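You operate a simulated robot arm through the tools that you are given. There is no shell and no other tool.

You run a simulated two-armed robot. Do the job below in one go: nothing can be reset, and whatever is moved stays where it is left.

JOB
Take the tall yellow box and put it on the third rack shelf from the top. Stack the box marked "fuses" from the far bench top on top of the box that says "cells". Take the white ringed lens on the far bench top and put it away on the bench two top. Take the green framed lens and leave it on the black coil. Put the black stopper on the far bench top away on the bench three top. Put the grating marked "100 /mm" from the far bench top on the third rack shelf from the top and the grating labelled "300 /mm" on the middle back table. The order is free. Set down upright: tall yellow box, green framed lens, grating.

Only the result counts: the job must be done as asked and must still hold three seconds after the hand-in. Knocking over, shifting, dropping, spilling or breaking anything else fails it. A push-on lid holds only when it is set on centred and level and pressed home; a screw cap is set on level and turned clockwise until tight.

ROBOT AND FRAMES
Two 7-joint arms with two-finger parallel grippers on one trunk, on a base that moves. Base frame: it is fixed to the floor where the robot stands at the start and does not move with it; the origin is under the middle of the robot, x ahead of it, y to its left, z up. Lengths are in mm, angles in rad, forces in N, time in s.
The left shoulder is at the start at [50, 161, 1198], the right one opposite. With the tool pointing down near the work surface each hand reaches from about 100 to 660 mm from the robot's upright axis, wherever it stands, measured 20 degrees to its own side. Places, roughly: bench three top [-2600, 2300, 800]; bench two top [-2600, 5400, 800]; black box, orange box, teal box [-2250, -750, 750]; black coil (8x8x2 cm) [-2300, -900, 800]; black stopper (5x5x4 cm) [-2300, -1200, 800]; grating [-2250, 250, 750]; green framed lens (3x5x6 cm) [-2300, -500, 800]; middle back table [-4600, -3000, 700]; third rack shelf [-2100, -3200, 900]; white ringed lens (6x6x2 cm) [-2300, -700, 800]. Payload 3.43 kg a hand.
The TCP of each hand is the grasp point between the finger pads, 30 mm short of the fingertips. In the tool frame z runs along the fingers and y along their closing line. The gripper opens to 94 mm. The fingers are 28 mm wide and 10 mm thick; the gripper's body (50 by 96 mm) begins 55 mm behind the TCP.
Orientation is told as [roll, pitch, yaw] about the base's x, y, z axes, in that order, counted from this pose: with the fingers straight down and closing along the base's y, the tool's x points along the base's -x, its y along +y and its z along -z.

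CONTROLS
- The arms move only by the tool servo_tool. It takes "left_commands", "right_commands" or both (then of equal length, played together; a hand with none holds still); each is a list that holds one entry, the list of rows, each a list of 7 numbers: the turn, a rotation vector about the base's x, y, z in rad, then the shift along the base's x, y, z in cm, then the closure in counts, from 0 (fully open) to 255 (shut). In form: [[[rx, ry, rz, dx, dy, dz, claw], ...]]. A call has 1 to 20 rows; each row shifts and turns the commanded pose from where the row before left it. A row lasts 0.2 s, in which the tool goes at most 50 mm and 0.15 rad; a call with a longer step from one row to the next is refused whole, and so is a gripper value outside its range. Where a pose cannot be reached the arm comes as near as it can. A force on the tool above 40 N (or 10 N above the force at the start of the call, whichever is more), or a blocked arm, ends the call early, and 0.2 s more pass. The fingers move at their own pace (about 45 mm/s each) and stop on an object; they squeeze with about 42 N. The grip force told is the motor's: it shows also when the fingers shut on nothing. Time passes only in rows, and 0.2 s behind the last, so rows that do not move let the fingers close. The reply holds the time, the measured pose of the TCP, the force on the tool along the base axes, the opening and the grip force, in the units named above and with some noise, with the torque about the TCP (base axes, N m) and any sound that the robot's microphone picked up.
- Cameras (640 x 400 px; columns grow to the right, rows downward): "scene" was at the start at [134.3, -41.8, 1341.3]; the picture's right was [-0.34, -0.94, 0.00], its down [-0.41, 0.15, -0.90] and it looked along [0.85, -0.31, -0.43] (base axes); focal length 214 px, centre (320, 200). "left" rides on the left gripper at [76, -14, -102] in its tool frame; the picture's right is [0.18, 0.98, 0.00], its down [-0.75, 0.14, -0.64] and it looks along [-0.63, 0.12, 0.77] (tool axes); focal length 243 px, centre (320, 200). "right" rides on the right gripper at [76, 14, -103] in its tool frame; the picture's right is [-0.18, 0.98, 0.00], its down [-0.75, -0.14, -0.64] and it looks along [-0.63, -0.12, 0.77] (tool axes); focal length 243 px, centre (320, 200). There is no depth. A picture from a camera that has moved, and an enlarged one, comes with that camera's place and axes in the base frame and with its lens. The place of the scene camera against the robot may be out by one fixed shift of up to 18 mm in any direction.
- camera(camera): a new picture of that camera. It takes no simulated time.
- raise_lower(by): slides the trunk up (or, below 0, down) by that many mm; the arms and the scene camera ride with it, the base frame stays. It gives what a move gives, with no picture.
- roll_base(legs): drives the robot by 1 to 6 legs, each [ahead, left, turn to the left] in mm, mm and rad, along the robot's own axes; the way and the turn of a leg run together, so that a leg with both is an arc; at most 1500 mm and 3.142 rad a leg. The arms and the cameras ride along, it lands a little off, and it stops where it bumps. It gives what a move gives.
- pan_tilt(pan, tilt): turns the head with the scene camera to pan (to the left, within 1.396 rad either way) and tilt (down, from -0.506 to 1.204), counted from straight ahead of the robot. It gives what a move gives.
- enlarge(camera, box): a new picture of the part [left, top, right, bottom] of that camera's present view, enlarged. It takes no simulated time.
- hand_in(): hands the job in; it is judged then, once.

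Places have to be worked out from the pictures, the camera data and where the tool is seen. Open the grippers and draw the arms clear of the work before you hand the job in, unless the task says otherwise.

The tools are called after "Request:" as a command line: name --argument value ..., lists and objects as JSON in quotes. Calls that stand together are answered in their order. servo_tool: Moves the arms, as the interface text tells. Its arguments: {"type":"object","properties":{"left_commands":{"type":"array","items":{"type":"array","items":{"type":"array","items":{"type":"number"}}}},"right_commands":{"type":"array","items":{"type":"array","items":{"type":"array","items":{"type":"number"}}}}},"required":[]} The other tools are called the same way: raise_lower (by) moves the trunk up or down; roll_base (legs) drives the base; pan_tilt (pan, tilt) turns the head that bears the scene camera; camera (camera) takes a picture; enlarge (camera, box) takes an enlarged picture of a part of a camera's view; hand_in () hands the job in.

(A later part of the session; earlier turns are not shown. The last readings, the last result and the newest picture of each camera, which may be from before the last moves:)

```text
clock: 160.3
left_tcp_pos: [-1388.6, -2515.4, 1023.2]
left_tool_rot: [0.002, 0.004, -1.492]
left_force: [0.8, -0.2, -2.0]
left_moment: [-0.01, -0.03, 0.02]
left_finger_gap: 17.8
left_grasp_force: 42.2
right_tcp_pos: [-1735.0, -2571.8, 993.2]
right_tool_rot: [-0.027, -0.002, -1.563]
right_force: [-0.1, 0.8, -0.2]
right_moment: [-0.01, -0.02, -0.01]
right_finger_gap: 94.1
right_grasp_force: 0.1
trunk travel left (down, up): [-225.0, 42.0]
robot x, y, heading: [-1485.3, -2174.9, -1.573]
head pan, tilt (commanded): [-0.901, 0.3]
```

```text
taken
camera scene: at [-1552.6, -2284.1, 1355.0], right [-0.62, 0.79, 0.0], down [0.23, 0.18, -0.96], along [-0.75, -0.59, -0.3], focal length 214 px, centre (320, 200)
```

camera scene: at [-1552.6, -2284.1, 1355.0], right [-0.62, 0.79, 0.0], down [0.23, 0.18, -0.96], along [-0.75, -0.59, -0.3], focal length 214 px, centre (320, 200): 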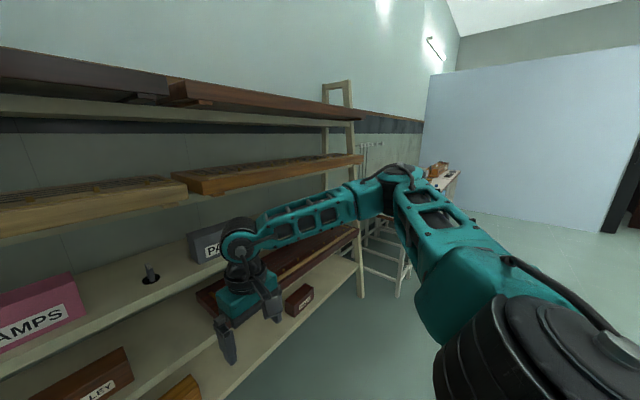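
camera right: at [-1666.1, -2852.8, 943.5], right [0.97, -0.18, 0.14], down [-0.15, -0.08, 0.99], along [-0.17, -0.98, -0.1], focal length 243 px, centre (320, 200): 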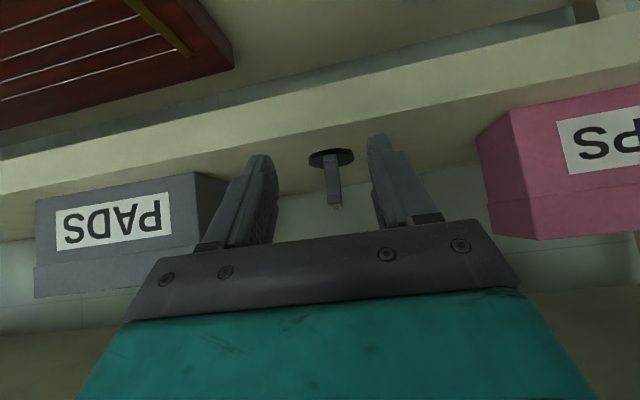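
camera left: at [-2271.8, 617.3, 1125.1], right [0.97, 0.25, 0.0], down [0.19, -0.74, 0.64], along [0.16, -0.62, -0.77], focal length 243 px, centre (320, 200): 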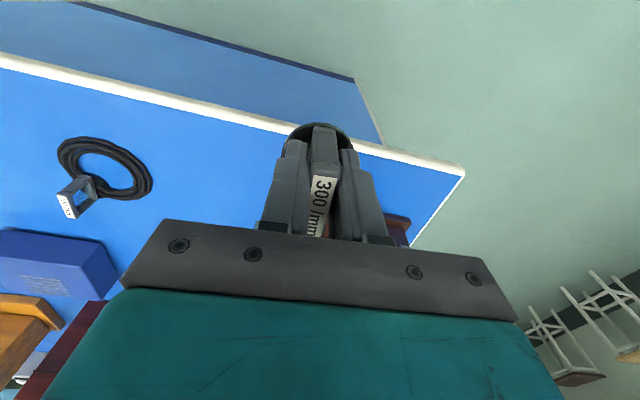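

Grating 100 seen standing between LAMPS and PADS. Now I'll slide right along the corridor toward the back tables.

Request:
roll_base --legs '[[0, -1400, 0]]'

Request:
pan_tilt --pan -0.5 --tilt 0.35

Request:
camera --camera "scene"

Request:
pan_tilt --pan -1.39 --tilt 0.35

Request:
camera --camera "scene"

```text
clock: 172.7
left_tcp_pos: [-2771.1, -2523.6, 1022.5]
left_tool_rot: [0.001, 0.006, -1.47]
left_force: [0.8, -0.2, -1.0]
left_moment: [0.04, 0.02, -0.03]
left_finger_gap: 17.6
left_grasp_force: 41.6
right_tcp_pos: [-3116.6, -2587.4, 994.9]
right_tool_rot: [-0.027, -0.001, -1.538]
right_force: [0.1, 0.1, -0.3]
right_moment: [0.01, 0.02, 0.03]
right_finger_gap: 94.0
right_grasp_force: 0.1
trunk travel left (down, up): [-225.0, 42.0]
robot x, y, heading: [-2875.1, -2184.6, -1.55]
head pan, tilt (commanded): [-0.901, 0.3]
```

```text
clock: 173.5
left_tcp_pos: [-2770.7, -2522.8, 1021.8]
left_tool_rot: [0.003, 0.002, -1.47]
left_force: [0.3, -0.2, -1.7]
left_moment: [0.0, -0.01, -0.02]
left_finger_gap: 17.4
left_grasp_force: 42.1
right_tcp_pos: [-3116.5, -2585.7, 993.2]
right_tool_rot: [-0.027, -0.001, -1.54]
right_force: [-0.3, 0.1, 0.8]
right_moment: [0.02, -0.02, 0.02]
right_finger_gap: 94.1
right_grasp_force: 0.1
trunk travel left (down, up): [-225.0, 42.0]
robot x, y, heading: [-2877.9, -2186.2, -1.549]
head pan, tilt (commanded): [-0.499, 0.351]
```

```text
taken
camera scene: at [-2912.4, -2318.3, 1350.3], right [-0.89, 0.46, 0.0], down [0.16, 0.3, -0.94], along [-0.44, -0.83, -0.34], focal length 214 px, centre (320, 200)
```

scene: 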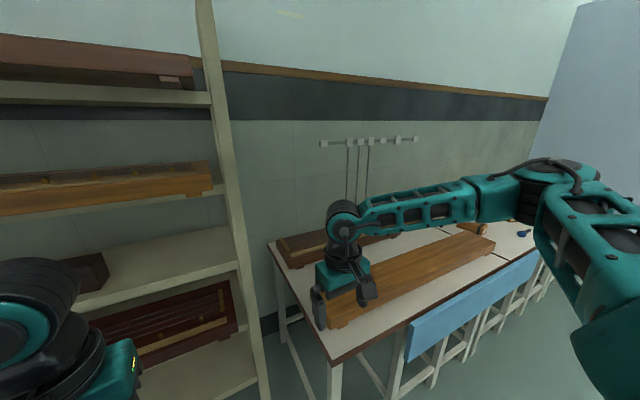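

```text
clock: 174.7
left_tcp_pos: [-2772.3, -2522.8, 1022.0]
left_tool_rot: [0.001, 0.003, -1.468]
left_force: [0.3, 0.2, 0.8]
left_moment: [0.0, 0.02, -0.02]
left_finger_gap: 17.6
left_grasp_force: 41.8
right_tcp_pos: [-3115.0, -2586.3, 994.6]
right_tool_rot: [-0.025, -0.001, -1.54]
right_force: [0.1, 0.7, 0.0]
right_moment: [0.01, 0.02, -0.03]
right_finger_gap: 94.0
right_grasp_force: 0.0
trunk travel left (down, up): [-225.0, 42.0]
robot x, y, heading: [-2877.6, -2184.1, -1.557]
head pan, tilt (commanded): [-1.389, 0.351]
```

```text
taken
camera scene: at [-2960.4, -2254.4, 1350.3], right [-0.2, 0.98, 0.0], down [0.34, 0.07, -0.94], along [-0.92, -0.19, -0.34], focal length 214 px, centre (320, 200)
```

scene: 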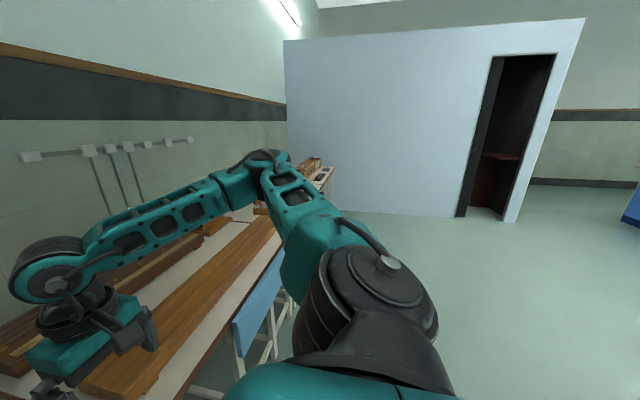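

The first table's front edge is near y≈-2650. I'll continue right to about x≈-4300 for the middle table.

Request:
roll_base --legs '[[0, -1000, -0.02]]'

Request:
pan_tilt --pan -0.35 --tilt 0.5

Request:
camera --camera "scene"

```text
clock: 183.8
left_tcp_pos: [-3774.2, -2529.5, 1023.2]
left_tool_rot: [0.002, 0.004, -1.501]
left_force: [-0.2, -0.7, -1.0]
left_moment: [0.0, -0.03, 0.03]
left_finger_gap: 17.5
left_grasp_force: 41.9
right_tcp_pos: [-4120.8, -2580.8, 994.1]
right_tool_rot: [-0.027, -0.002, -1.569]
right_force: [0.6, -0.7, 0.6]
right_moment: [-0.05, 0.02, -0.01]
right_finger_gap: 93.9
right_grasp_force: 0.1
trunk travel left (down, up): [-225.0, 42.0]
robot x, y, heading: [-3868.9, -2189.0, -1.581]
head pan, tilt (commanded): [-1.389, 0.351]
```

```text
clock: 185.0
left_tcp_pos: [-3773.8, -2527.5, 1021.2]
left_tool_rot: [0.003, 0.006, -1.501]
left_force: [0.1, -0.8, -0.8]
left_moment: [0.03, -0.03, -0.02]
left_finger_gap: 17.5
left_grasp_force: 41.7
right_tcp_pos: [-4120.1, -2580.7, 994.0]
right_tool_rot: [-0.024, -0.002, -1.571]
right_force: [0.3, 0.0, 0.6]
right_moment: [0.0, 0.0, 0.0]
right_finger_gap: 93.6
right_grasp_force: 0.1
trunk travel left (down, up): [-225.0, 42.0]
robot x, y, heading: [-3869.3, -2189.8, -1.585]
head pan, tilt (commanded): [-0.351, 0.499]
```

```text
taken
camera scene: at [-3894.3, -2323.2, 1336.6], right [-0.93, 0.36, 0.0], down [0.17, 0.45, -0.88], along [-0.31, -0.82, -0.48], focal length 214 px, centre (320, 200)
```

scene: 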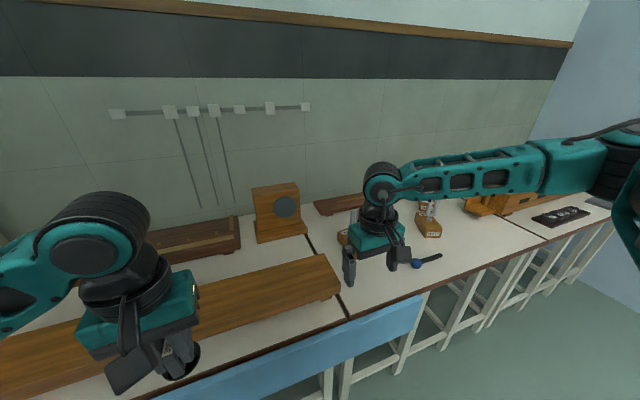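

Middle table spans x≈-4100…-5080 with front edge y≈-2650. I'll go another 600 right and look at free spots.

Request:
roll_base --legs '[[0, -600, 0.015]]'

Request:
pan_tilt --pan 0.0 --tilt 0.6

Request:
camera --camera "scene"

Request:
camera --camera "left"

```text
clock: 190.7
left_tcp_pos: [-4358.7, -2524.3, 1021.5]
left_tool_rot: [0.0, 0.002, -1.48]
left_force: [0.6, -0.1, -1.0]
left_moment: [0.02, 0.01, -0.01]
left_finger_gap: 17.6
left_grasp_force: 41.8
right_tcp_pos: [-4704.7, -2584.1, 993.8]
right_tool_rot: [-0.027, -0.001, -1.55]
right_force: [-0.1, 0.1, 0.1]
right_moment: [0.0, 0.01, -0.01]
right_finger_gap: 93.8
right_grasp_force: 0.0
trunk travel left (down, up): [-225.0, 42.0]
robot x, y, heading: [-4465.3, -2186.6, -1.565]
head pan, tilt (commanded): [-0.351, 0.499]
```

```text
clock: 191.5
left_tcp_pos: [-4358.9, -2524.8, 1022.8]
left_tool_rot: [0.002, 0.002, -1.479]
left_force: [0.9, -0.8, -1.5]
left_moment: [0.04, 0.04, 0.04]
left_finger_gap: 17.7
left_grasp_force: 42.1
right_tcp_pos: [-4704.8, -2584.3, 993.7]
right_tool_rot: [-0.027, 0.003, -1.549]
right_force: [-0.3, 0.2, -0.4]
right_moment: [0.01, -0.01, 0.0]
right_finger_gap: 93.9
right_grasp_force: 0.0
trunk travel left (down, up): [-225.0, 42.0]
robot x, y, heading: [-4459.3, -2190.0, -1.562]
head pan, tilt (commanded): [0.0, 0.6]
```

```text
taken
camera scene: at [-4453.0, -2324.6, 1327.5], right [-1.0, -0.01, 0.0], down [0.0, 0.56, -0.83], along [0.0, -0.83, -0.56], focal length 214 px, centre (320, 200)
```

scene: 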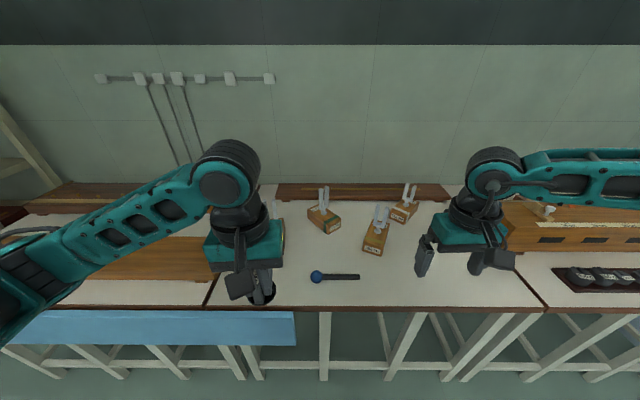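

```text
taken
camera left: at [-4380.6, -2450.3, 1125.2], right [0.96, 0.27, 0.0], down [0.21, -0.74, 0.64], along [0.18, -0.62, -0.77], focal length 243 px, centre (320, 200)
```

left: 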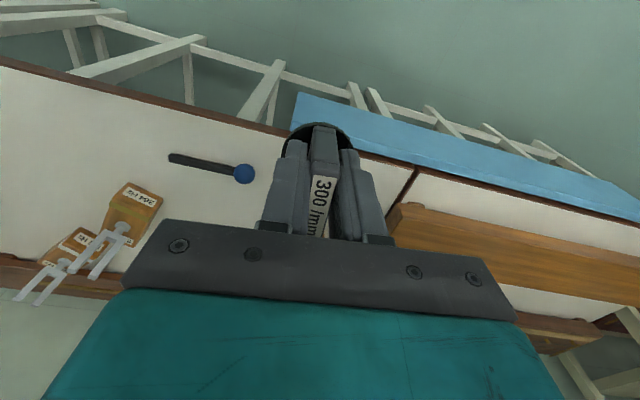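

Table top z≈701, front edge y≈-2670. A free spot lies at about (-4300, -2735), between the mallet ball (x≈-4444) and the plank end. I'll move the left hand above it.

Request:
servo_tool --left_commands '[[[0, 0, 0, 1.0, -3.5, -2.0, 255], [0, 0, 0, 1.0, -3.5, -3.0, 255], [0, 0, 0, 1.0, -3.5, -3.0, 255], [0, 0, 0, 1.0, -3.5, -3.0, 255], [0, 0, 0, 1.0, -3.5, -3.0, 255], [0, 0, 0, 1.0, -3.5, -3.0, 255], [0, 0, 0, 0, 0, 0, 255]]]'

Request:
camera --camera "left"

Request:
camera --camera "scene"

```text
clock: 193.1
left_tcp_pos: [-4299.4, -2735.8, 854.0]
left_tool_rot: [0.0, 0.003, -1.481]
left_force: [1.2, -0.4, -0.6]
left_moment: [0.01, 0.02, -0.03]
left_finger_gap: 17.7
left_grasp_force: 42.0
right_tcp_pos: [-4703.7, -2584.2, 993.4]
right_tool_rot: [-0.026, -0.002, -1.55]
right_force: [0.5, -1.1, -0.6]
right_moment: [0.0, 0.03, -0.01]
right_finger_gap: 94.1
right_grasp_force: 0.1
trunk travel left (down, up): [-225.0, 42.0]
robot x, y, heading: [-4461.2, -2187.5, -1.561]
head pan, tilt (commanded): [0.0, 0.6]
```

```text
taken
camera left: at [-4320.6, -2661.5, 955.3], right [0.96, 0.27, 0.0], down [0.21, -0.74, 0.64], along [0.18, -0.62, -0.77], focal length 243 px, centre (320, 200)
```

left: 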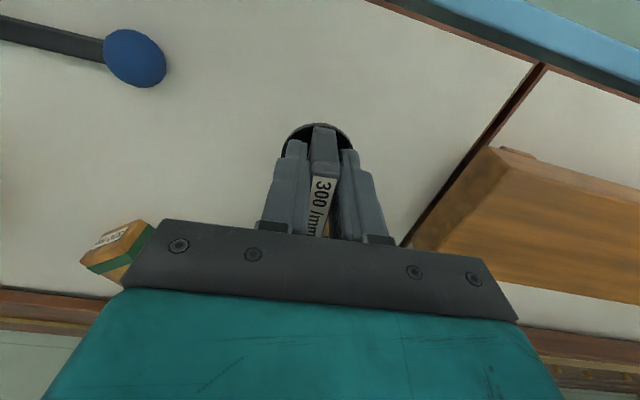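

```text
taken
camera scene: at [-4452.8, -2324.5, 1327.5], right [-1.0, -0.01, 0.0], down [0.0, 0.56, -0.83], along [0.01, -0.83, -0.56], focal length 214 px, centre (320, 200)
```

scene: 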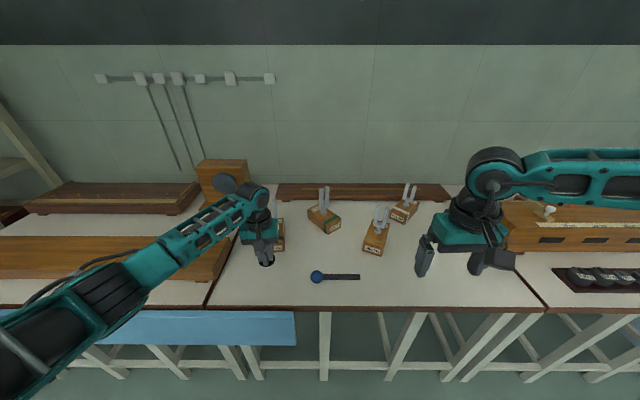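

Clear spot. Lowering: fast to ~z 765, then slow until contact.

Request:
servo_tool --left_commands '[[[0, 0, 0, 0, 0, -3.0, 255], [0, 0, 0, 0, 0, -3.0, 255], [0, 0, 0, 0, 0, -2.5, 255], [0, 0, 0, 0, 0, -0.4, 255], [0, 0, 0, 0, 0, -0.3, 255], [0, 0, 0, 0, 0, -0.3, 255], [0, 0, 0, 0, 0, -0.2, 255], [0, 0, 0, 0, 0, -0.2, 255], [0, 0, 0, 0, 0, -0.2, 255], [0, 0, 0, 0, 0, -0.2, 255], [0, 0, 0, 0, 0, -0.2, 255], [0, 0, 0, 0, 0, -0.2, 255]]]'

Request:
camera --camera "left"

```text
clock: 195.3
left_tcp_pos: [-4299.6, -2738.2, 756.9]
left_tool_rot: [-0.001, -0.01, -1.481]
left_force: [0.5, 2.6, 13.1]
left_moment: [-0.01, -0.05, -0.01]
left_finger_gap: 17.6
left_grasp_force: 41.9
right_tcp_pos: [-4705.1, -2584.6, 994.0]
right_tool_rot: [-0.027, -0.003, -1.55]
right_force: [0.2, -0.7, 0.2]
right_moment: [0.06, -0.03, -0.03]
right_finger_gap: 94.0
right_grasp_force: 0.2
trunk travel left (down, up): [-225.0, 42.0]
robot x, y, heading: [-4461.7, -2186.9, -1.561]
head pan, tilt (commanded): [0.0, 0.6]
stopped in row 10 (left hand): the force on the tool passed its limit at 41 N (the readings are from after the stop); the commanded pose is now the measured one
```

```text
taken
camera left: at [-4320.9, -2663.2, 858.6], right [0.96, 0.27, 0.0], down [0.21, -0.73, 0.65], along [0.17, -0.63, -0.76], focal length 243 px, centre (320, 200)
```

left: 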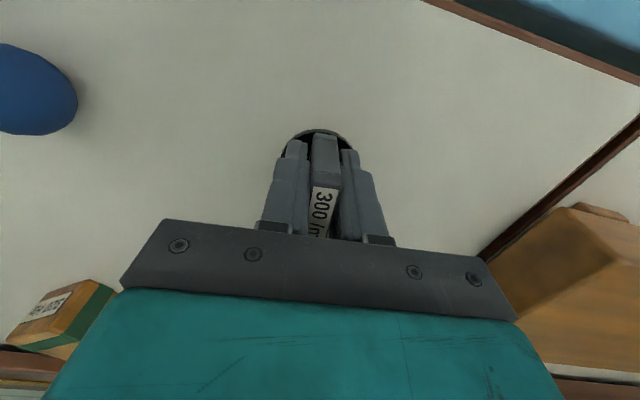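

Contact at z≈757. Easing 2 mm and opening the left hand gradually.

Request:
servo_tool --left_commands '[[[0, 0, 0, 0, 0, 0.15, 255], [0, 0, 0, 0, 0, 0, 235], [0, 0, 0, 0, 0, 0, 215], [0, 0, 0, 0, 0, 0, 195], [0, 0, 0, 0, 0, 0, 175], [0, 0, 0, 0, 0, 0, 150], [0, 0, 0, 0, 0, 0, 120], [0, 0, 0, 0, 0, 0, 90], [0, 0, 0, 0, 0, 0, 90]]]'

Request:
camera --camera "left"

```text
clock: 197.3
left_tcp_pos: [-4298.9, -2736.9, 755.0]
left_tool_rot: [0.002, -0.003, -1.479]
left_force: [-0.9, -0.8, -0.5]
left_moment: [-0.05, 0.0, -0.03]
left_finger_gap: 60.7
left_grasp_force: 0.1
right_tcp_pos: [-4705.0, -2583.3, 994.2]
right_tool_rot: [-0.027, -0.003, -1.55]
right_force: [0.2, 0.1, -0.4]
right_moment: [0.02, -0.04, -0.03]
right_finger_gap: 93.8
right_grasp_force: 0.0
trunk travel left (down, up): [-225.0, 42.0]
robot x, y, heading: [-4459.1, -2187.1, -1.563]
head pan, tilt (commanded): [0.0, 0.6]
```

```text
taken
camera left: at [-4320.4, -2662.0, 856.7], right [0.96, 0.27, 0.0], down [0.21, -0.74, 0.65], along [0.18, -0.62, -0.76], focal length 243 px, centre (320, 200)
```

left: 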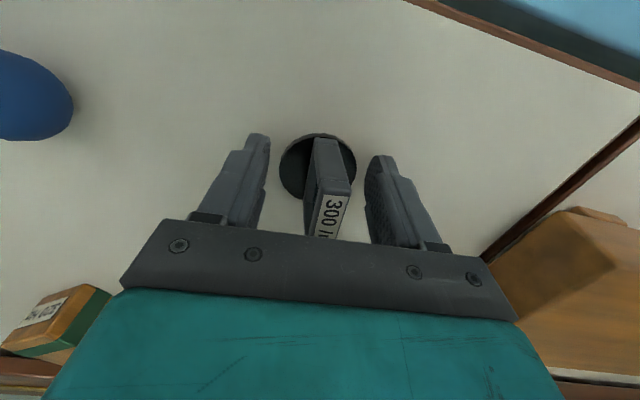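

Released and standing. Lifting the hand straight up and verifying.

Request:
servo_tool --left_commands '[[[0, 0, 0, 0, 0, 1.0, 90], [0, 0, 0, 0, 0, 2.0, 90], [0, 0, 0, 0, 0, 3.0, 90], [0, 0, 0, 0, 0, 4.0, 90], [0, 0, 0, 0, 0, 4.0, 90], [0, 0, 0, 0, 0, 4.0, 0], [0, 0, 0, 0, 4.0, 2.0, 0], [0, 0, 0, 0, 4.0, 2.0, 0], [0, 0, 0, 0, 4.0, 2.0, 0], [0, 0, 0, 0, 4.0, 0.0, 0], [0, 0, 0, 0, 4.0, 0, 0], [0, 0, 0, 0, 0, 0, 0]]]'

Request:
camera --camera "scene"

Request:
enlarge --camera "scene" --box '[220, 210, 340, 310]'

```text
clock: 199.9
left_tcp_pos: [-4298.0, -2541.1, 996.0]
left_tool_rot: [0.002, -0.004, -1.48]
left_force: [-0.7, 0.2, 0.2]
left_moment: [0.02, 0.01, -0.02]
left_finger_gap: 94.2
left_grasp_force: 0.0
right_tcp_pos: [-4704.6, -2584.3, 994.2]
right_tool_rot: [-0.026, 0.0, -1.55]
right_force: [0.5, -0.3, -0.5]
right_moment: [-0.03, 0.01, 0.01]
right_finger_gap: 94.0
right_grasp_force: 0.0
trunk travel left (down, up): [-225.0, 42.0]
robot x, y, heading: [-4462.3, -2188.0, -1.563]
head pan, tilt (commanded): [0.0, 0.6]
```

```text
taken
camera scene: at [-4452.9, -2324.7, 1327.5], right [-1.0, -0.01, 0.0], down [0.0, 0.57, -0.82], along [0.01, -0.82, -0.57], focal length 214 px, centre (320, 200)
```

scene: 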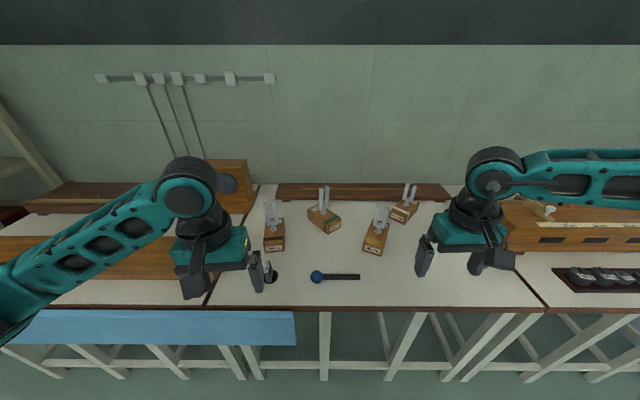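

```text
4.00 times, centred on (280, 260) of scene
camera zoom: at [-4452.9, -2324.7, 1327.5], right [-1.0, -0.01, 0.0], down [0.0, 0.57, -0.82], along [0.01, -0.82, -0.57], focal length 858 px, centre (480, -40)
```

zoom: 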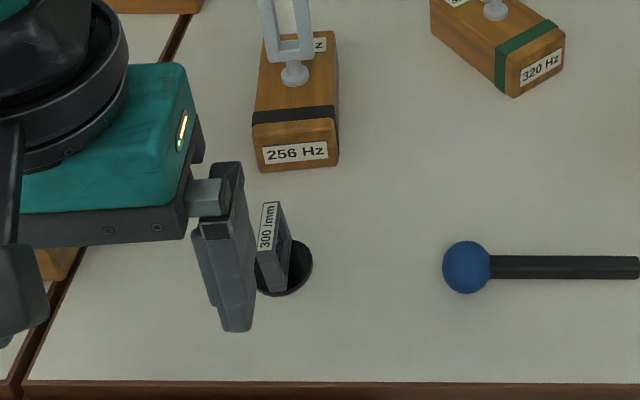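

300 /mm stands upright on the middle back table. Now I'll back off, turn toward +x and survey the rear of the far bench for the yellow box and the "cells" label.

Request:
roll_base --legs '[[-300, 0, 0], [0, 0, 1.9]]'

Request:
pan_tilt --pan 0.0 --tilt 0.25

Request:
camera --camera "scene"

Request:
pan_tilt --pan 1.0 --tilt 0.25

Request:
camera --camera "scene"

```text
clock: 206.6
left_tcp_pos: [-4189.3, -1607.6, 996.0]
left_tool_rot: [-0.001, -0.004, 0.456]
left_force: [-0.2, -0.2, -0.8]
left_moment: [0.04, -0.01, 0.0]
left_finger_gap: 94.0
left_grasp_force: 0.1
right_tcp_pos: [-4007.2, -1972.7, 993.6]
right_tool_rot: [-0.027, -0.002, 0.385]
right_force: [0.3, -0.8, 0.2]
right_moment: [0.03, 0.02, -0.03]
right_finger_gap: 93.7
right_grasp_force: 0.1
trunk travel left (down, up): [-225.0, 42.0]
robot x, y, heading: [-4464.3, -1889.9, 0.372]
head pan, tilt (commanded): [0.0, 0.6]
```

```text
clock: 207.4
left_tcp_pos: [-4190.3, -1607.4, 996.7]
left_tool_rot: [0.003, -0.004, 0.455]
left_force: [0.3, 0.6, 0.6]
left_moment: [0.03, -0.01, -0.01]
left_finger_gap: 93.9
left_grasp_force: 0.1
right_tcp_pos: [-4005.1, -1972.6, 993.1]
right_tool_rot: [-0.027, 0.0, 0.387]
right_force: [-0.8, -0.4, 0.1]
right_moment: [0.0, -0.02, -0.02]
right_finger_gap: 94.1
right_grasp_force: 0.1
trunk travel left (down, up): [-225.0, 42.0]
robot x, y, heading: [-4464.0, -1887.4, 0.372]
head pan, tilt (commanded): [0.0, 0.25]
```

```text
taken
camera scene: at [-4332.0, -1849.3, 1359.6], right [0.36, -0.93, 0.0], down [-0.23, -0.09, -0.97], along [0.9, 0.35, -0.25], focal length 214 px, centre (320, 200)
```

scene: 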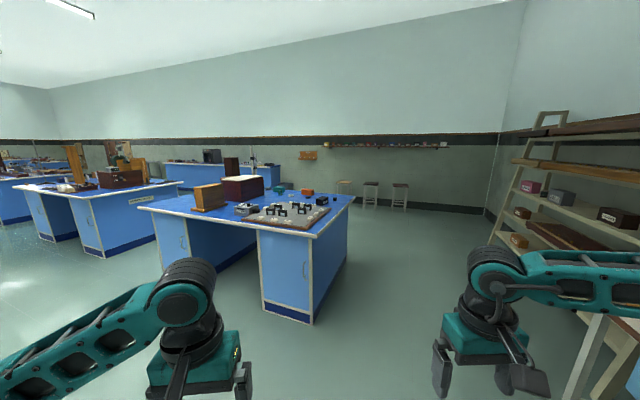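

```text
clock: 208.7
left_tcp_pos: [-4190.3, -1608.4, 995.8]
left_tool_rot: [0.002, -0.005, 0.455]
left_force: [-0.2, 0.2, 0.2]
left_moment: [0.03, 0.02, -0.03]
left_finger_gap: 94.0
left_grasp_force: 0.2
right_tcp_pos: [-4005.6, -1973.1, 993.0]
right_tool_rot: [-0.027, -0.002, 0.386]
right_force: [-0.4, 0.3, -0.4]
right_moment: [-0.02, 0.02, -0.01]
right_finger_gap: 93.8
right_grasp_force: 0.0
trunk travel left (down, up): [-225.0, 42.0]
robot x, y, heading: [-4465.0, -1886.1, 0.373]
head pan, tilt (commanded): [1.0, 0.25]
```

```text
taken
camera scene: at [-4400.5, -1791.8, 1359.7], right [0.98, -0.2, 0.0], down [-0.05, -0.24, -0.97], along [0.19, 0.95, -0.25], focal length 214 px, centre (320, 200)
```

scene: 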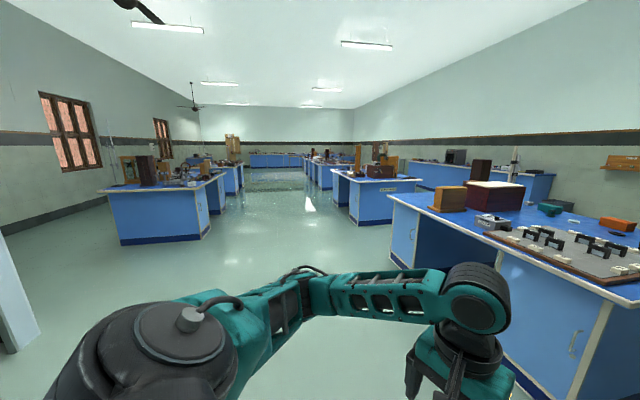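

Zooming into these views for labels and yellow objects.

Request:
enlarge --camera "scene" --box '[90, 130, 250, 230]'

Request:
enlarge --camera "scene" --box '[240, 120, 400, 220]'

Request:
pan_tilt --pan 0.2 --tilt 0.25

Request:
enlarge --camera "scene" --box '[200, 150, 440, 300]'

Request:
enlarge --camera "scene" --box '[40, 120, 220, 232]'

```text
4.00 times, centred on (170, 180) of scene
camera zoom: at [-4400.5, -1791.8, 1359.7], right [0.98, -0.2, 0.0], down [-0.05, -0.24, -0.97], along [0.19, 0.95, -0.25], focal length 858 px, centre (920, 280)
```

zoom: 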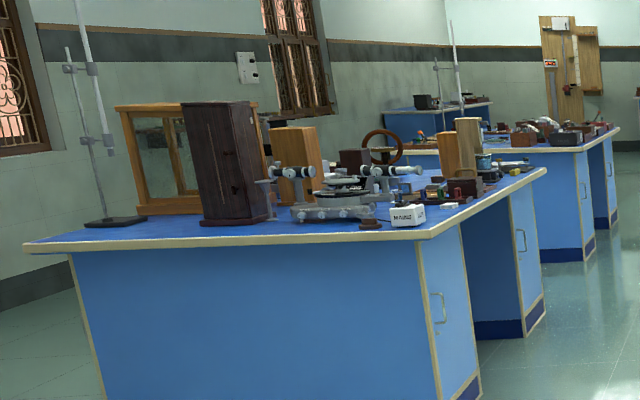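

```text
4.00 times, centred on (320, 170) of scene
camera zoom: at [-4400.5, -1791.8, 1359.7], right [0.98, -0.2, 0.0], down [-0.05, -0.24, -0.97], along [0.19, 0.95, -0.25], focal length 858 px, centre (320, 320)
```

zoom: 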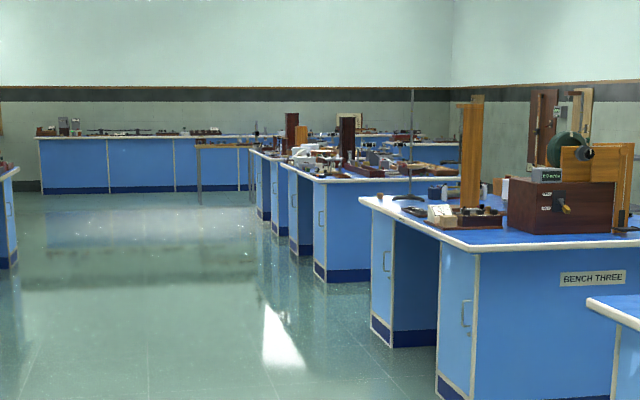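

```text
clock: 209.8
left_tcp_pos: [-4189.4, -1607.4, 996.6]
left_tool_rot: [0.001, -0.005, 0.456]
left_force: [0.6, -0.2, 0.1]
left_moment: [0.02, -0.01, 0.0]
left_finger_gap: 94.0
left_grasp_force: 0.1
right_tcp_pos: [-4005.7, -1971.4, 995.4]
right_tool_rot: [-0.027, -0.001, 0.386]
right_force: [0.2, 0.1, 0.4]
right_moment: [0.03, 0.0, 0.02]
right_finger_gap: 94.1
right_grasp_force: 0.0
trunk travel left (down, up): [-225.0, 42.0]
robot x, y, heading: [-4464.5, -1884.6, 0.37]
head pan, tilt (commanded): [0.201, 0.25]
```

```text
2.67 times, centred on (320, 225) of scene
camera zoom: at [-4340.6, -1832.6, 1359.7], right [0.54, -0.84, 0.0], down [-0.21, -0.13, -0.97], along [0.81, 0.53, -0.25], focal length 572 px, centre (320, 133)
```

zoom: 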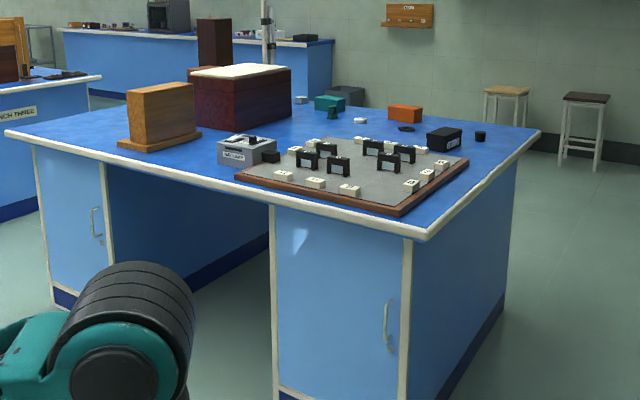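

```text
3.56 times, centred on (130, 176) of scene
camera zoom: at [-4340.6, -1832.6, 1359.7], right [0.54, -0.84, 0.0], down [-0.21, -0.13, -0.97], along [0.81, 0.53, -0.25], focal length 763 px, centre (996, 285)
```

zoom: 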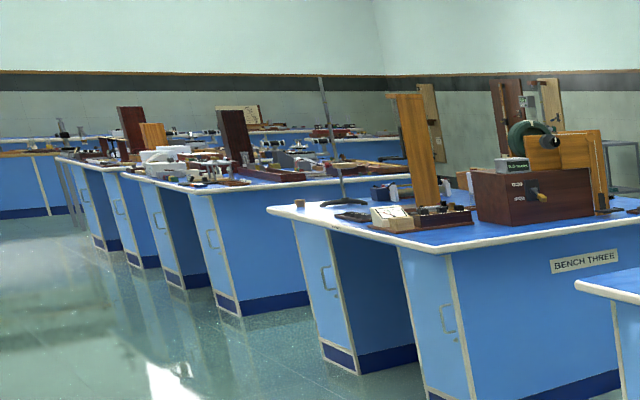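

The black box shows a label on its rear face. Zooming to read.

Request:
enlarge --camera "scene" --box '[355, 190, 387, 210]'

Request:
enlarge --camera "scene" --box '[200, 90, 320, 165]'

Request:
enlarge --camera "scene" --box '[320, 130, 440, 205]'

```text
16.00 times, centred on (371, 200) of scene
camera zoom: at [-4340.6, -1832.6, 1359.7], right [0.54, -0.84, 0.0], down [-0.21, -0.13, -0.97], along [0.81, 0.53, -0.25], focal length 3432 px, centre (-496, 200)
```

zoom: 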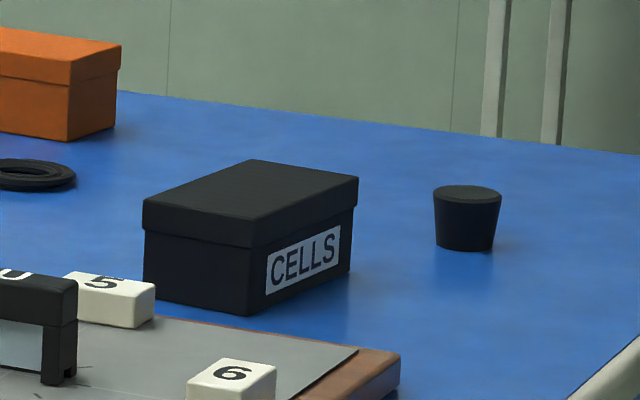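

```text
5.33 times, centred on (260, 128) of scene
camera zoom: at [-4340.6, -1832.6, 1359.7], right [0.54, -0.84, 0.0], down [-0.21, -0.13, -0.97], along [0.81, 0.53, -0.25], focal length 1144 px, centre (640, 587)
```

zoom: 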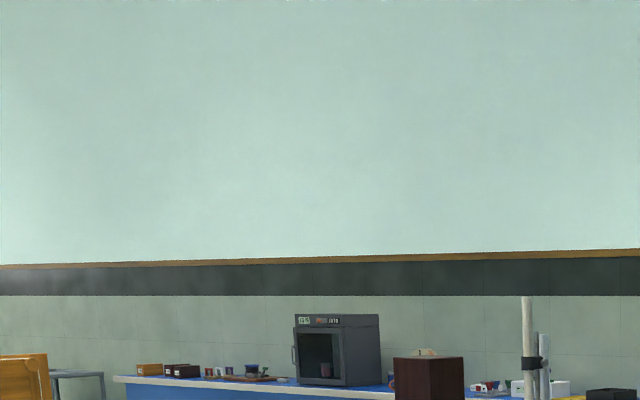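

```text
5.33 times, centred on (380, 168) of scene
camera zoom: at [-4340.6, -1832.6, 1359.7], right [0.54, -0.84, 0.0], down [-0.21, -0.13, -0.97], along [0.81, 0.53, -0.25], focal length 1144 px, centre (0, 373)
```

zoom: 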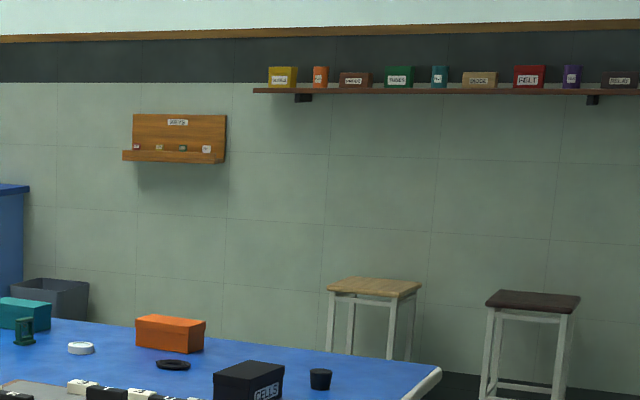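

The black box says CELLS. Now I'll look further left toward the partition room doorway and the rest of the lab for the yellow box.

Request:
pan_tilt --pan 1.39 --tilt 0.2

Request:
camera --camera "scene"

Request:
enlarge --camera "scene" --box '[0, 80, 320, 280]'

Request:
enlarge --camera "scene" --box '[260, 120, 420, 220]'

```text
clock: 211.2
left_tcp_pos: [-4190.4, -1607.0, 995.3]
left_tool_rot: [0.001, -0.004, 0.456]
left_force: [-0.6, -0.2, 0.3]
left_moment: [0.02, 0.0, -0.01]
left_finger_gap: 94.0
left_grasp_force: 0.1
right_tcp_pos: [-4006.1, -1972.7, 993.1]
right_tool_rot: [-0.028, 0.0, 0.384]
right_force: [-0.7, -0.6, 0.2]
right_moment: [0.03, -0.01, 0.0]
right_finger_gap: 94.0
right_grasp_force: 0.3
trunk travel left (down, up): [-225.0, 42.0]
robot x, y, heading: [-4462.7, -1890.7, 0.369]
head pan, tilt (commanded): [1.389, 0.201]
```

```text
taken
camera scene: at [-4436.6, -1791.8, 1364.3], right [0.98, 0.19, 0.0], down [0.04, -0.2, -0.98], along [-0.19, 0.96, -0.2], focal length 214 px, centre (320, 200)
```

scene: 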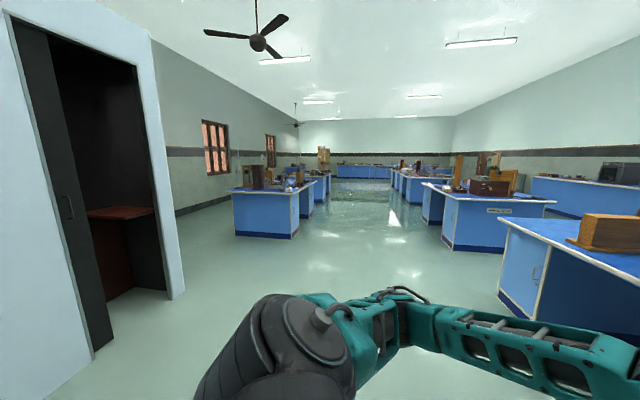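

```text
2.00 times, centred on (160, 180) of scene
camera zoom: at [-4436.6, -1791.8, 1364.3], right [0.98, 0.19, 0.0], down [0.04, -0.2, -0.98], along [-0.19, 0.96, -0.2], focal length 429 px, centre (640, 240)
```

zoom: 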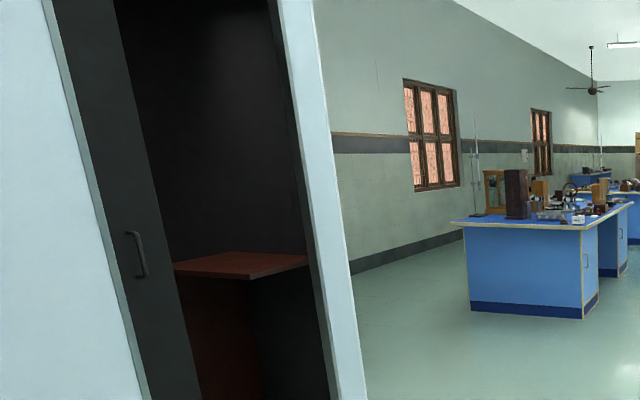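

```text
4.00 times, centred on (340, 170) of scene
camera zoom: at [-4436.6, -1791.8, 1364.3], right [0.98, 0.19, 0.0], down [0.04, -0.2, -0.98], along [-0.19, 0.96, -0.2], focal length 858 px, centre (240, 320)
```

zoom: 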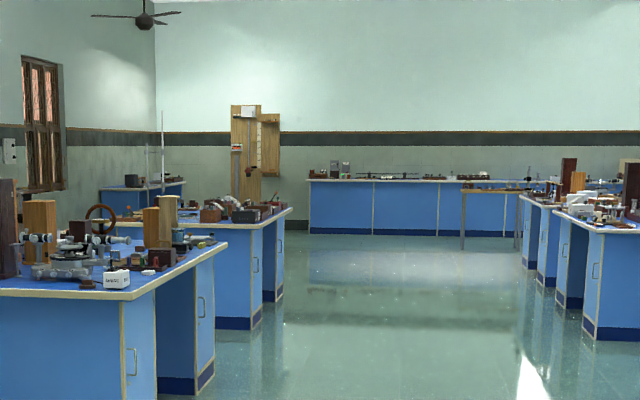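

No yellow box yet; I'll search further when travelling to bench two. Now I drive back along the corridor to the front of the far bench for the remaining bench work.

Request:
roll_base --legs '[[0, 0, -0.372], [1500, 0, 0], [1450, 0, 0]]'

Request:
pan_tilt --pan 0.0 --tilt 0.2

Request:
camera --camera "scene"

```text
clock: 226.7
left_tcp_pos: [-1135.7, -1682.5, 996.9]
left_tool_rot: [0.002, -0.004, 0.1]
left_force: [0.1, 0.3, -0.4]
left_moment: [0.03, 0.01, 0.01]
left_finger_gap: 93.9
left_grasp_force: 0.1
right_tcp_pos: [-1090.0, -2088.4, 994.6]
right_tool_rot: [-0.027, 0.001, 0.03]
right_force: [-0.1, -0.6, 0.3]
right_moment: [-0.01, -0.02, -0.01]
right_finger_gap: 94.3
right_grasp_force: 0.0
trunk travel left (down, up): [-225.0, 42.0]
robot x, y, heading: [-1493.5, -1848.7, 0.016]
head pan, tilt (commanded): [1.389, 0.201]
```

```text
clock: 228.2
left_tcp_pos: [-1136.4, -1680.9, 996.0]
left_tool_rot: [0.002, -0.006, 0.099]
left_force: [-0.4, -0.5, -0.5]
left_moment: [0.01, 0.0, -0.04]
left_finger_gap: 94.0
left_grasp_force: 0.0
right_tcp_pos: [-1089.8, -2087.5, 993.4]
right_tool_rot: [-0.026, -0.002, 0.032]
right_force: [-0.7, 0.3, -0.4]
right_moment: [0.0, -0.01, -0.02]
right_finger_gap: 94.0
right_grasp_force: 0.2
trunk travel left (down, up): [-225.0, 42.0]
robot x, y, heading: [-1494.7, -1848.5, 0.017]
head pan, tilt (commanded): [0.0, 0.201]
```

```text
taken
camera scene: at [-1349.6, -1856.6, 1364.3], right [0.02, -1.0, 0.0], down [-0.2, 0.0, -0.98], along [0.98, 0.02, -0.2], focal length 214 px, centre (320, 200)
```

scene: 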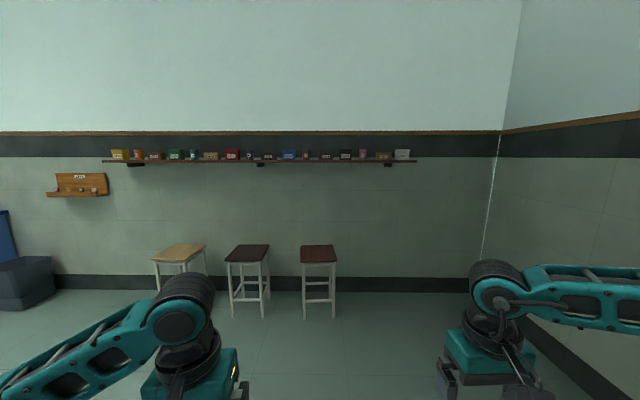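

Only the same wall-shelf boxes here. I'll position in front of the far bench: shift +y, turn around to face -x.

Request:
roll_base --legs '[[200, 0, 0], [0, 1050, 0], [0, 0, 3.125]]'

Request:
pan_tilt --pan 0.0 --tilt 0.6

Request:
camera --camera "scene"

```text
clock: 246.2
left_tcp_pos: [-1663.7, -970.2, 995.1]
left_tool_rot: [0.003, -0.006, -3.038]
left_force: [-0.1, -0.1, -0.2]
left_moment: [0.01, -0.02, -0.02]
left_finger_gap: 93.9
left_grasp_force: 0.0
right_tcp_pos: [-1711.2, -564.4, 993.2]
right_tool_rot: [-0.025, -0.001, -3.108]
right_force: [-0.8, -0.7, -0.2]
right_moment: [-0.02, 0.0, 0.01]
right_finger_gap: 94.1
right_grasp_force: 0.1
trunk travel left (down, up): [-225.0, 42.0]
robot x, y, heading: [-1305.9, -804.4, -3.122]
head pan, tilt (commanded): [0.0, 0.201]
```

```text
clock: 247.1
left_tcp_pos: [-1662.7, -969.5, 996.1]
left_tool_rot: [0.002, -0.004, -3.038]
left_force: [0.2, 0.1, 0.3]
left_moment: [0.02, 0.01, 0.01]
left_finger_gap: 94.0
left_grasp_force: 0.1
right_tcp_pos: [-1710.3, -563.2, 994.6]
right_tool_rot: [-0.025, 0.001, -3.108]
right_force: [-0.1, 0.6, 0.4]
right_moment: [0.0, 0.01, 0.0]
right_finger_gap: 94.4
right_grasp_force: 0.0
trunk travel left (down, up): [-225.0, 42.0]
robot x, y, heading: [-1308.7, -800.9, -3.119]
head pan, tilt (commanded): [0.0, 0.6]
```

```text
taken
camera scene: at [-1430.1, -814.3, 1327.6], right [-0.02, 1.0, 0.0], down [0.56, 0.01, -0.83], along [-0.83, -0.02, -0.56], focal length 214 px, centre (320, 200)
```

scene: 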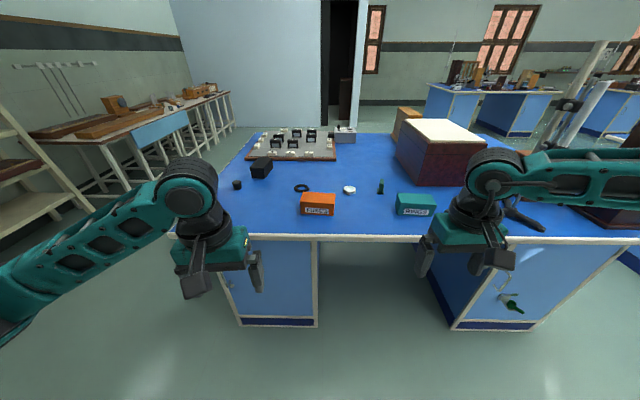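

Ready in front of the bench. Driving 400 ahead to bring the items in reach.

Request:
roll_base --legs '[[400, 0, 0]]'

Request:
pan_tilt --pan 0.0 --tilt 0.75

Request:
camera --camera "scene"

Request:
camera --camera "right"

Request:
camera --camera "left"

```text
clock: 249.6
left_tcp_pos: [-2069.2, -975.1, 996.4]
left_tool_rot: [0.003, -0.004, -3.043]
left_force: [-0.3, 0.0, 0.1]
left_moment: [-0.01, -0.03, -0.03]
left_finger_gap: 94.2
left_grasp_force: 0.1
right_tcp_pos: [-2114.6, -569.0, 995.3]
right_tool_rot: [-0.026, 0.0, -3.113]
right_force: [-0.5, -1.2, -0.1]
right_moment: [-0.04, 0.02, 0.0]
right_finger_gap: 93.9
right_grasp_force: 0.1
trunk travel left (down, up): [-225.0, 42.0]
robot x, y, heading: [-1713.7, -806.5, -3.127]
head pan, tilt (commanded): [0.0, 0.6]
```

```text
clock: 250.3
left_tcp_pos: [-2069.0, -975.1, 996.2]
left_tool_rot: [0.001, -0.005, -3.044]
left_force: [-0.1, 0.3, -0.5]
left_moment: [-0.03, -0.02, -0.04]
left_finger_gap: 94.1
left_grasp_force: 0.1
right_tcp_pos: [-2114.6, -569.1, 993.4]
right_tool_rot: [-0.025, -0.001, -3.113]
right_force: [0.2, -0.2, 0.3]
right_moment: [0.02, 0.01, -0.01]
right_finger_gap: 93.8
right_grasp_force: 0.1
trunk travel left (down, up): [-225.0, 42.0]
robot x, y, heading: [-1715.0, -809.0, -3.129]
head pan, tilt (commanded): [0.0, 0.75]
```

```text
taken
camera scene: at [-1829.9, -821.0, 1314.7], right [-0.02, 1.0, 0.0], down [0.68, 0.01, -0.73], along [-0.73, -0.01, -0.68], focal length 214 px, centre (320, 200)
```

scene: 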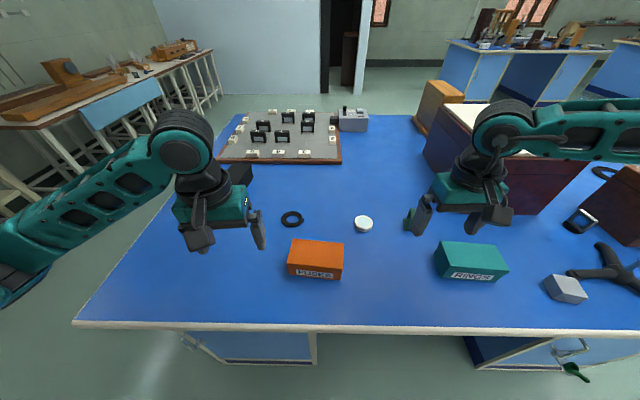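

```text
taken
camera right: at [-2038.0, -584.4, 1096.1], right [-0.15, -0.99, -0.03], down [-0.76, 0.1, 0.65], along [-0.64, 0.12, -0.76], focal length 243 px, centre (320, 200)
```

right: 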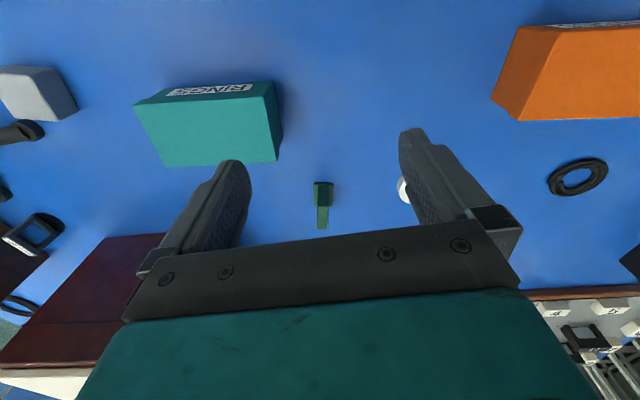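

```text
taken
camera left: at [-1994.5, -954.0, 1097.8], right [0.28, -0.96, 0.0], down [-0.73, -0.21, 0.65], along [-0.62, -0.18, -0.76], focal length 243 px, centre (320, 200)
```

left: 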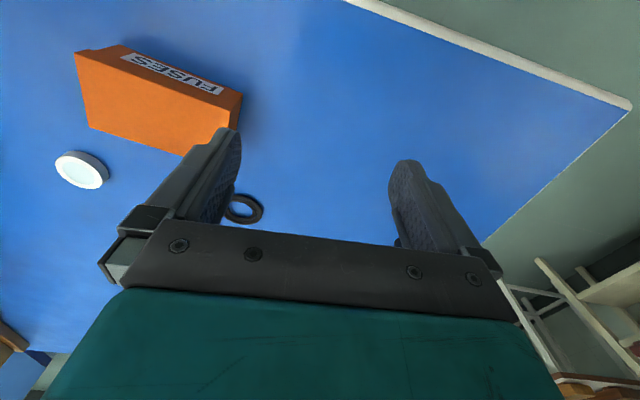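

The right camera sees the green lens, edge-on. Zooming in on it and on the coil (left camera).

Request:
enlarge --camera "right" --box '[280, 160, 370, 240]'

Request:
enlarge --camera "scene" --box '[270, 190, 380, 260]'

Request:
enlarge --camera "right" --box '[520, 130, 640, 230]'

```text
5.00 times, centred on (325, 200) of right
camera zoom: at [-2038.0, -584.4, 1096.1], right [-0.15, -0.99, -0.03], down [-0.76, 0.1, 0.65], along [-0.64, 0.12, -0.76], focal length 1213 px, centre (295, 200)
```

zoom: 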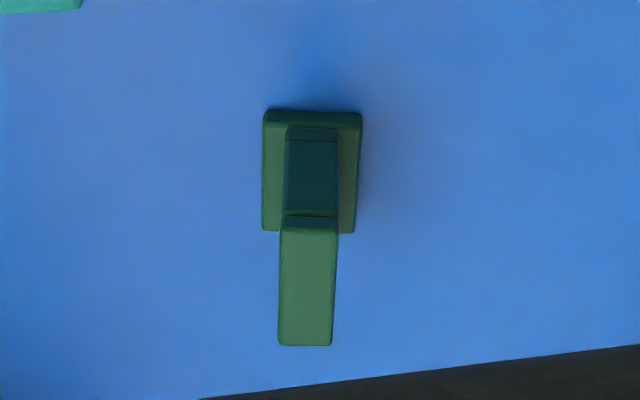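

```text
5.71 times, centred on (325, 225) of scene
camera zoom: at [-1829.9, -821.0, 1314.7], right [-0.02, 1.0, 0.0], down [0.68, 0.01, -0.73], along [-0.73, -0.01, -0.68], focal length 1226 px, centre (291, 57)
```

zoom: 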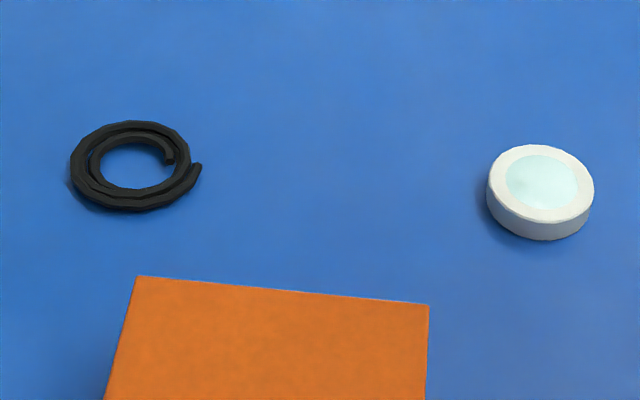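

```text
4.00 times, centred on (580, 180) of right
camera zoom: at [-2038.0, -584.4, 1096.1], right [-0.15, -0.99, -0.03], down [-0.76, 0.1, 0.65], along [-0.64, 0.12, -0.76], focal length 970 px, centre (-720, 280)
```

zoom: 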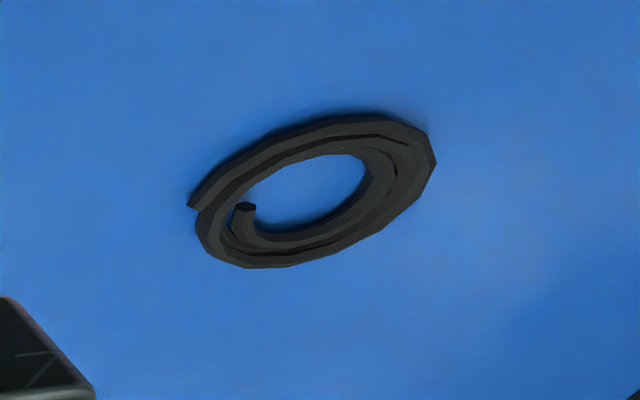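

Green lens: base centre ≈(-2266, -545), frame plane about 10° off the x-axis. I'll move the right hand above it, leveling the tool and yawing -0.197.

Request:
servo_tool --right_commands '[[[-0.025, 0, -0.05, -3.0, 0.5, 0, 100], [0, 0, -0.05, -3.0, 0.5, 0, 100], [0, 0, -0.05, -3.0, 0.5, 0, 100], [0, 0, -0.047, -3.0, 0.5, 0, 100], [0, 0, 0, -3.0, 0.4, -2, 100], [0, 0, 0, 0, 0, -3, 100], [0, 0, 0, 0, 0, -3, 100], [0, 0, 0, 0, 0, 0, 100]]]'

Request:
camera --camera "right"

Request:
camera --camera "scene"

```text
clock: 252.1
left_tcp_pos: [-2069.5, -975.8, 995.3]
left_tool_rot: [0.001, -0.007, -3.043]
left_force: [-1.1, 0.4, -0.1]
left_moment: [0.02, 0.0, 0.02]
left_finger_gap: 94.0
left_grasp_force: 0.1
right_tcp_pos: [-2266.5, -545.6, 914.8]
right_tool_rot: [-0.002, 0.0, 2.975]
right_force: [0.7, 0.1, -0.4]
right_moment: [-0.03, 0.03, -0.02]
right_finger_gap: 57.1
right_grasp_force: 0.1
trunk travel left (down, up): [-225.0, 42.0]
robot x, y, heading: [-1716.4, -809.9, -3.125]
head pan, tilt (commanded): [0.0, 0.75]
```

```text
taken
camera right: at [-2192.1, -572.5, 1016.9], right [-0.34, -0.94, 0.0], down [-0.72, 0.26, 0.64], along [-0.6, 0.22, -0.77], focal length 243 px, centre (320, 200)
```

right: 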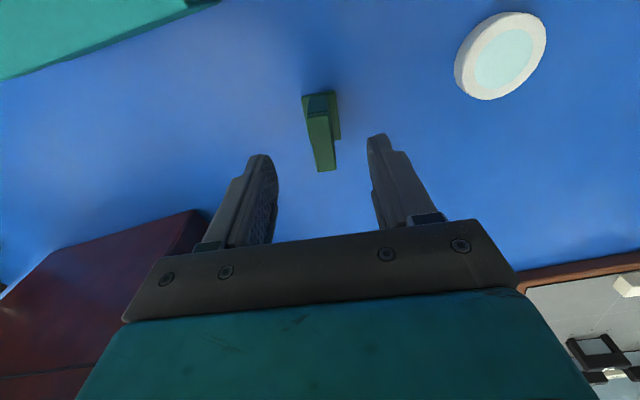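

```text
taken
camera scene: at [-1829.8, -821.0, 1314.6], right [-0.02, 1.0, 0.0], down [0.68, 0.01, -0.73], along [-0.73, -0.01, -0.68], focal length 214 px, centre (320, 200)
```

scene: 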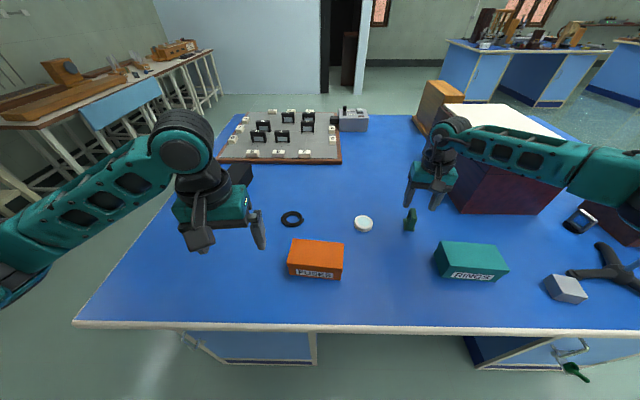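

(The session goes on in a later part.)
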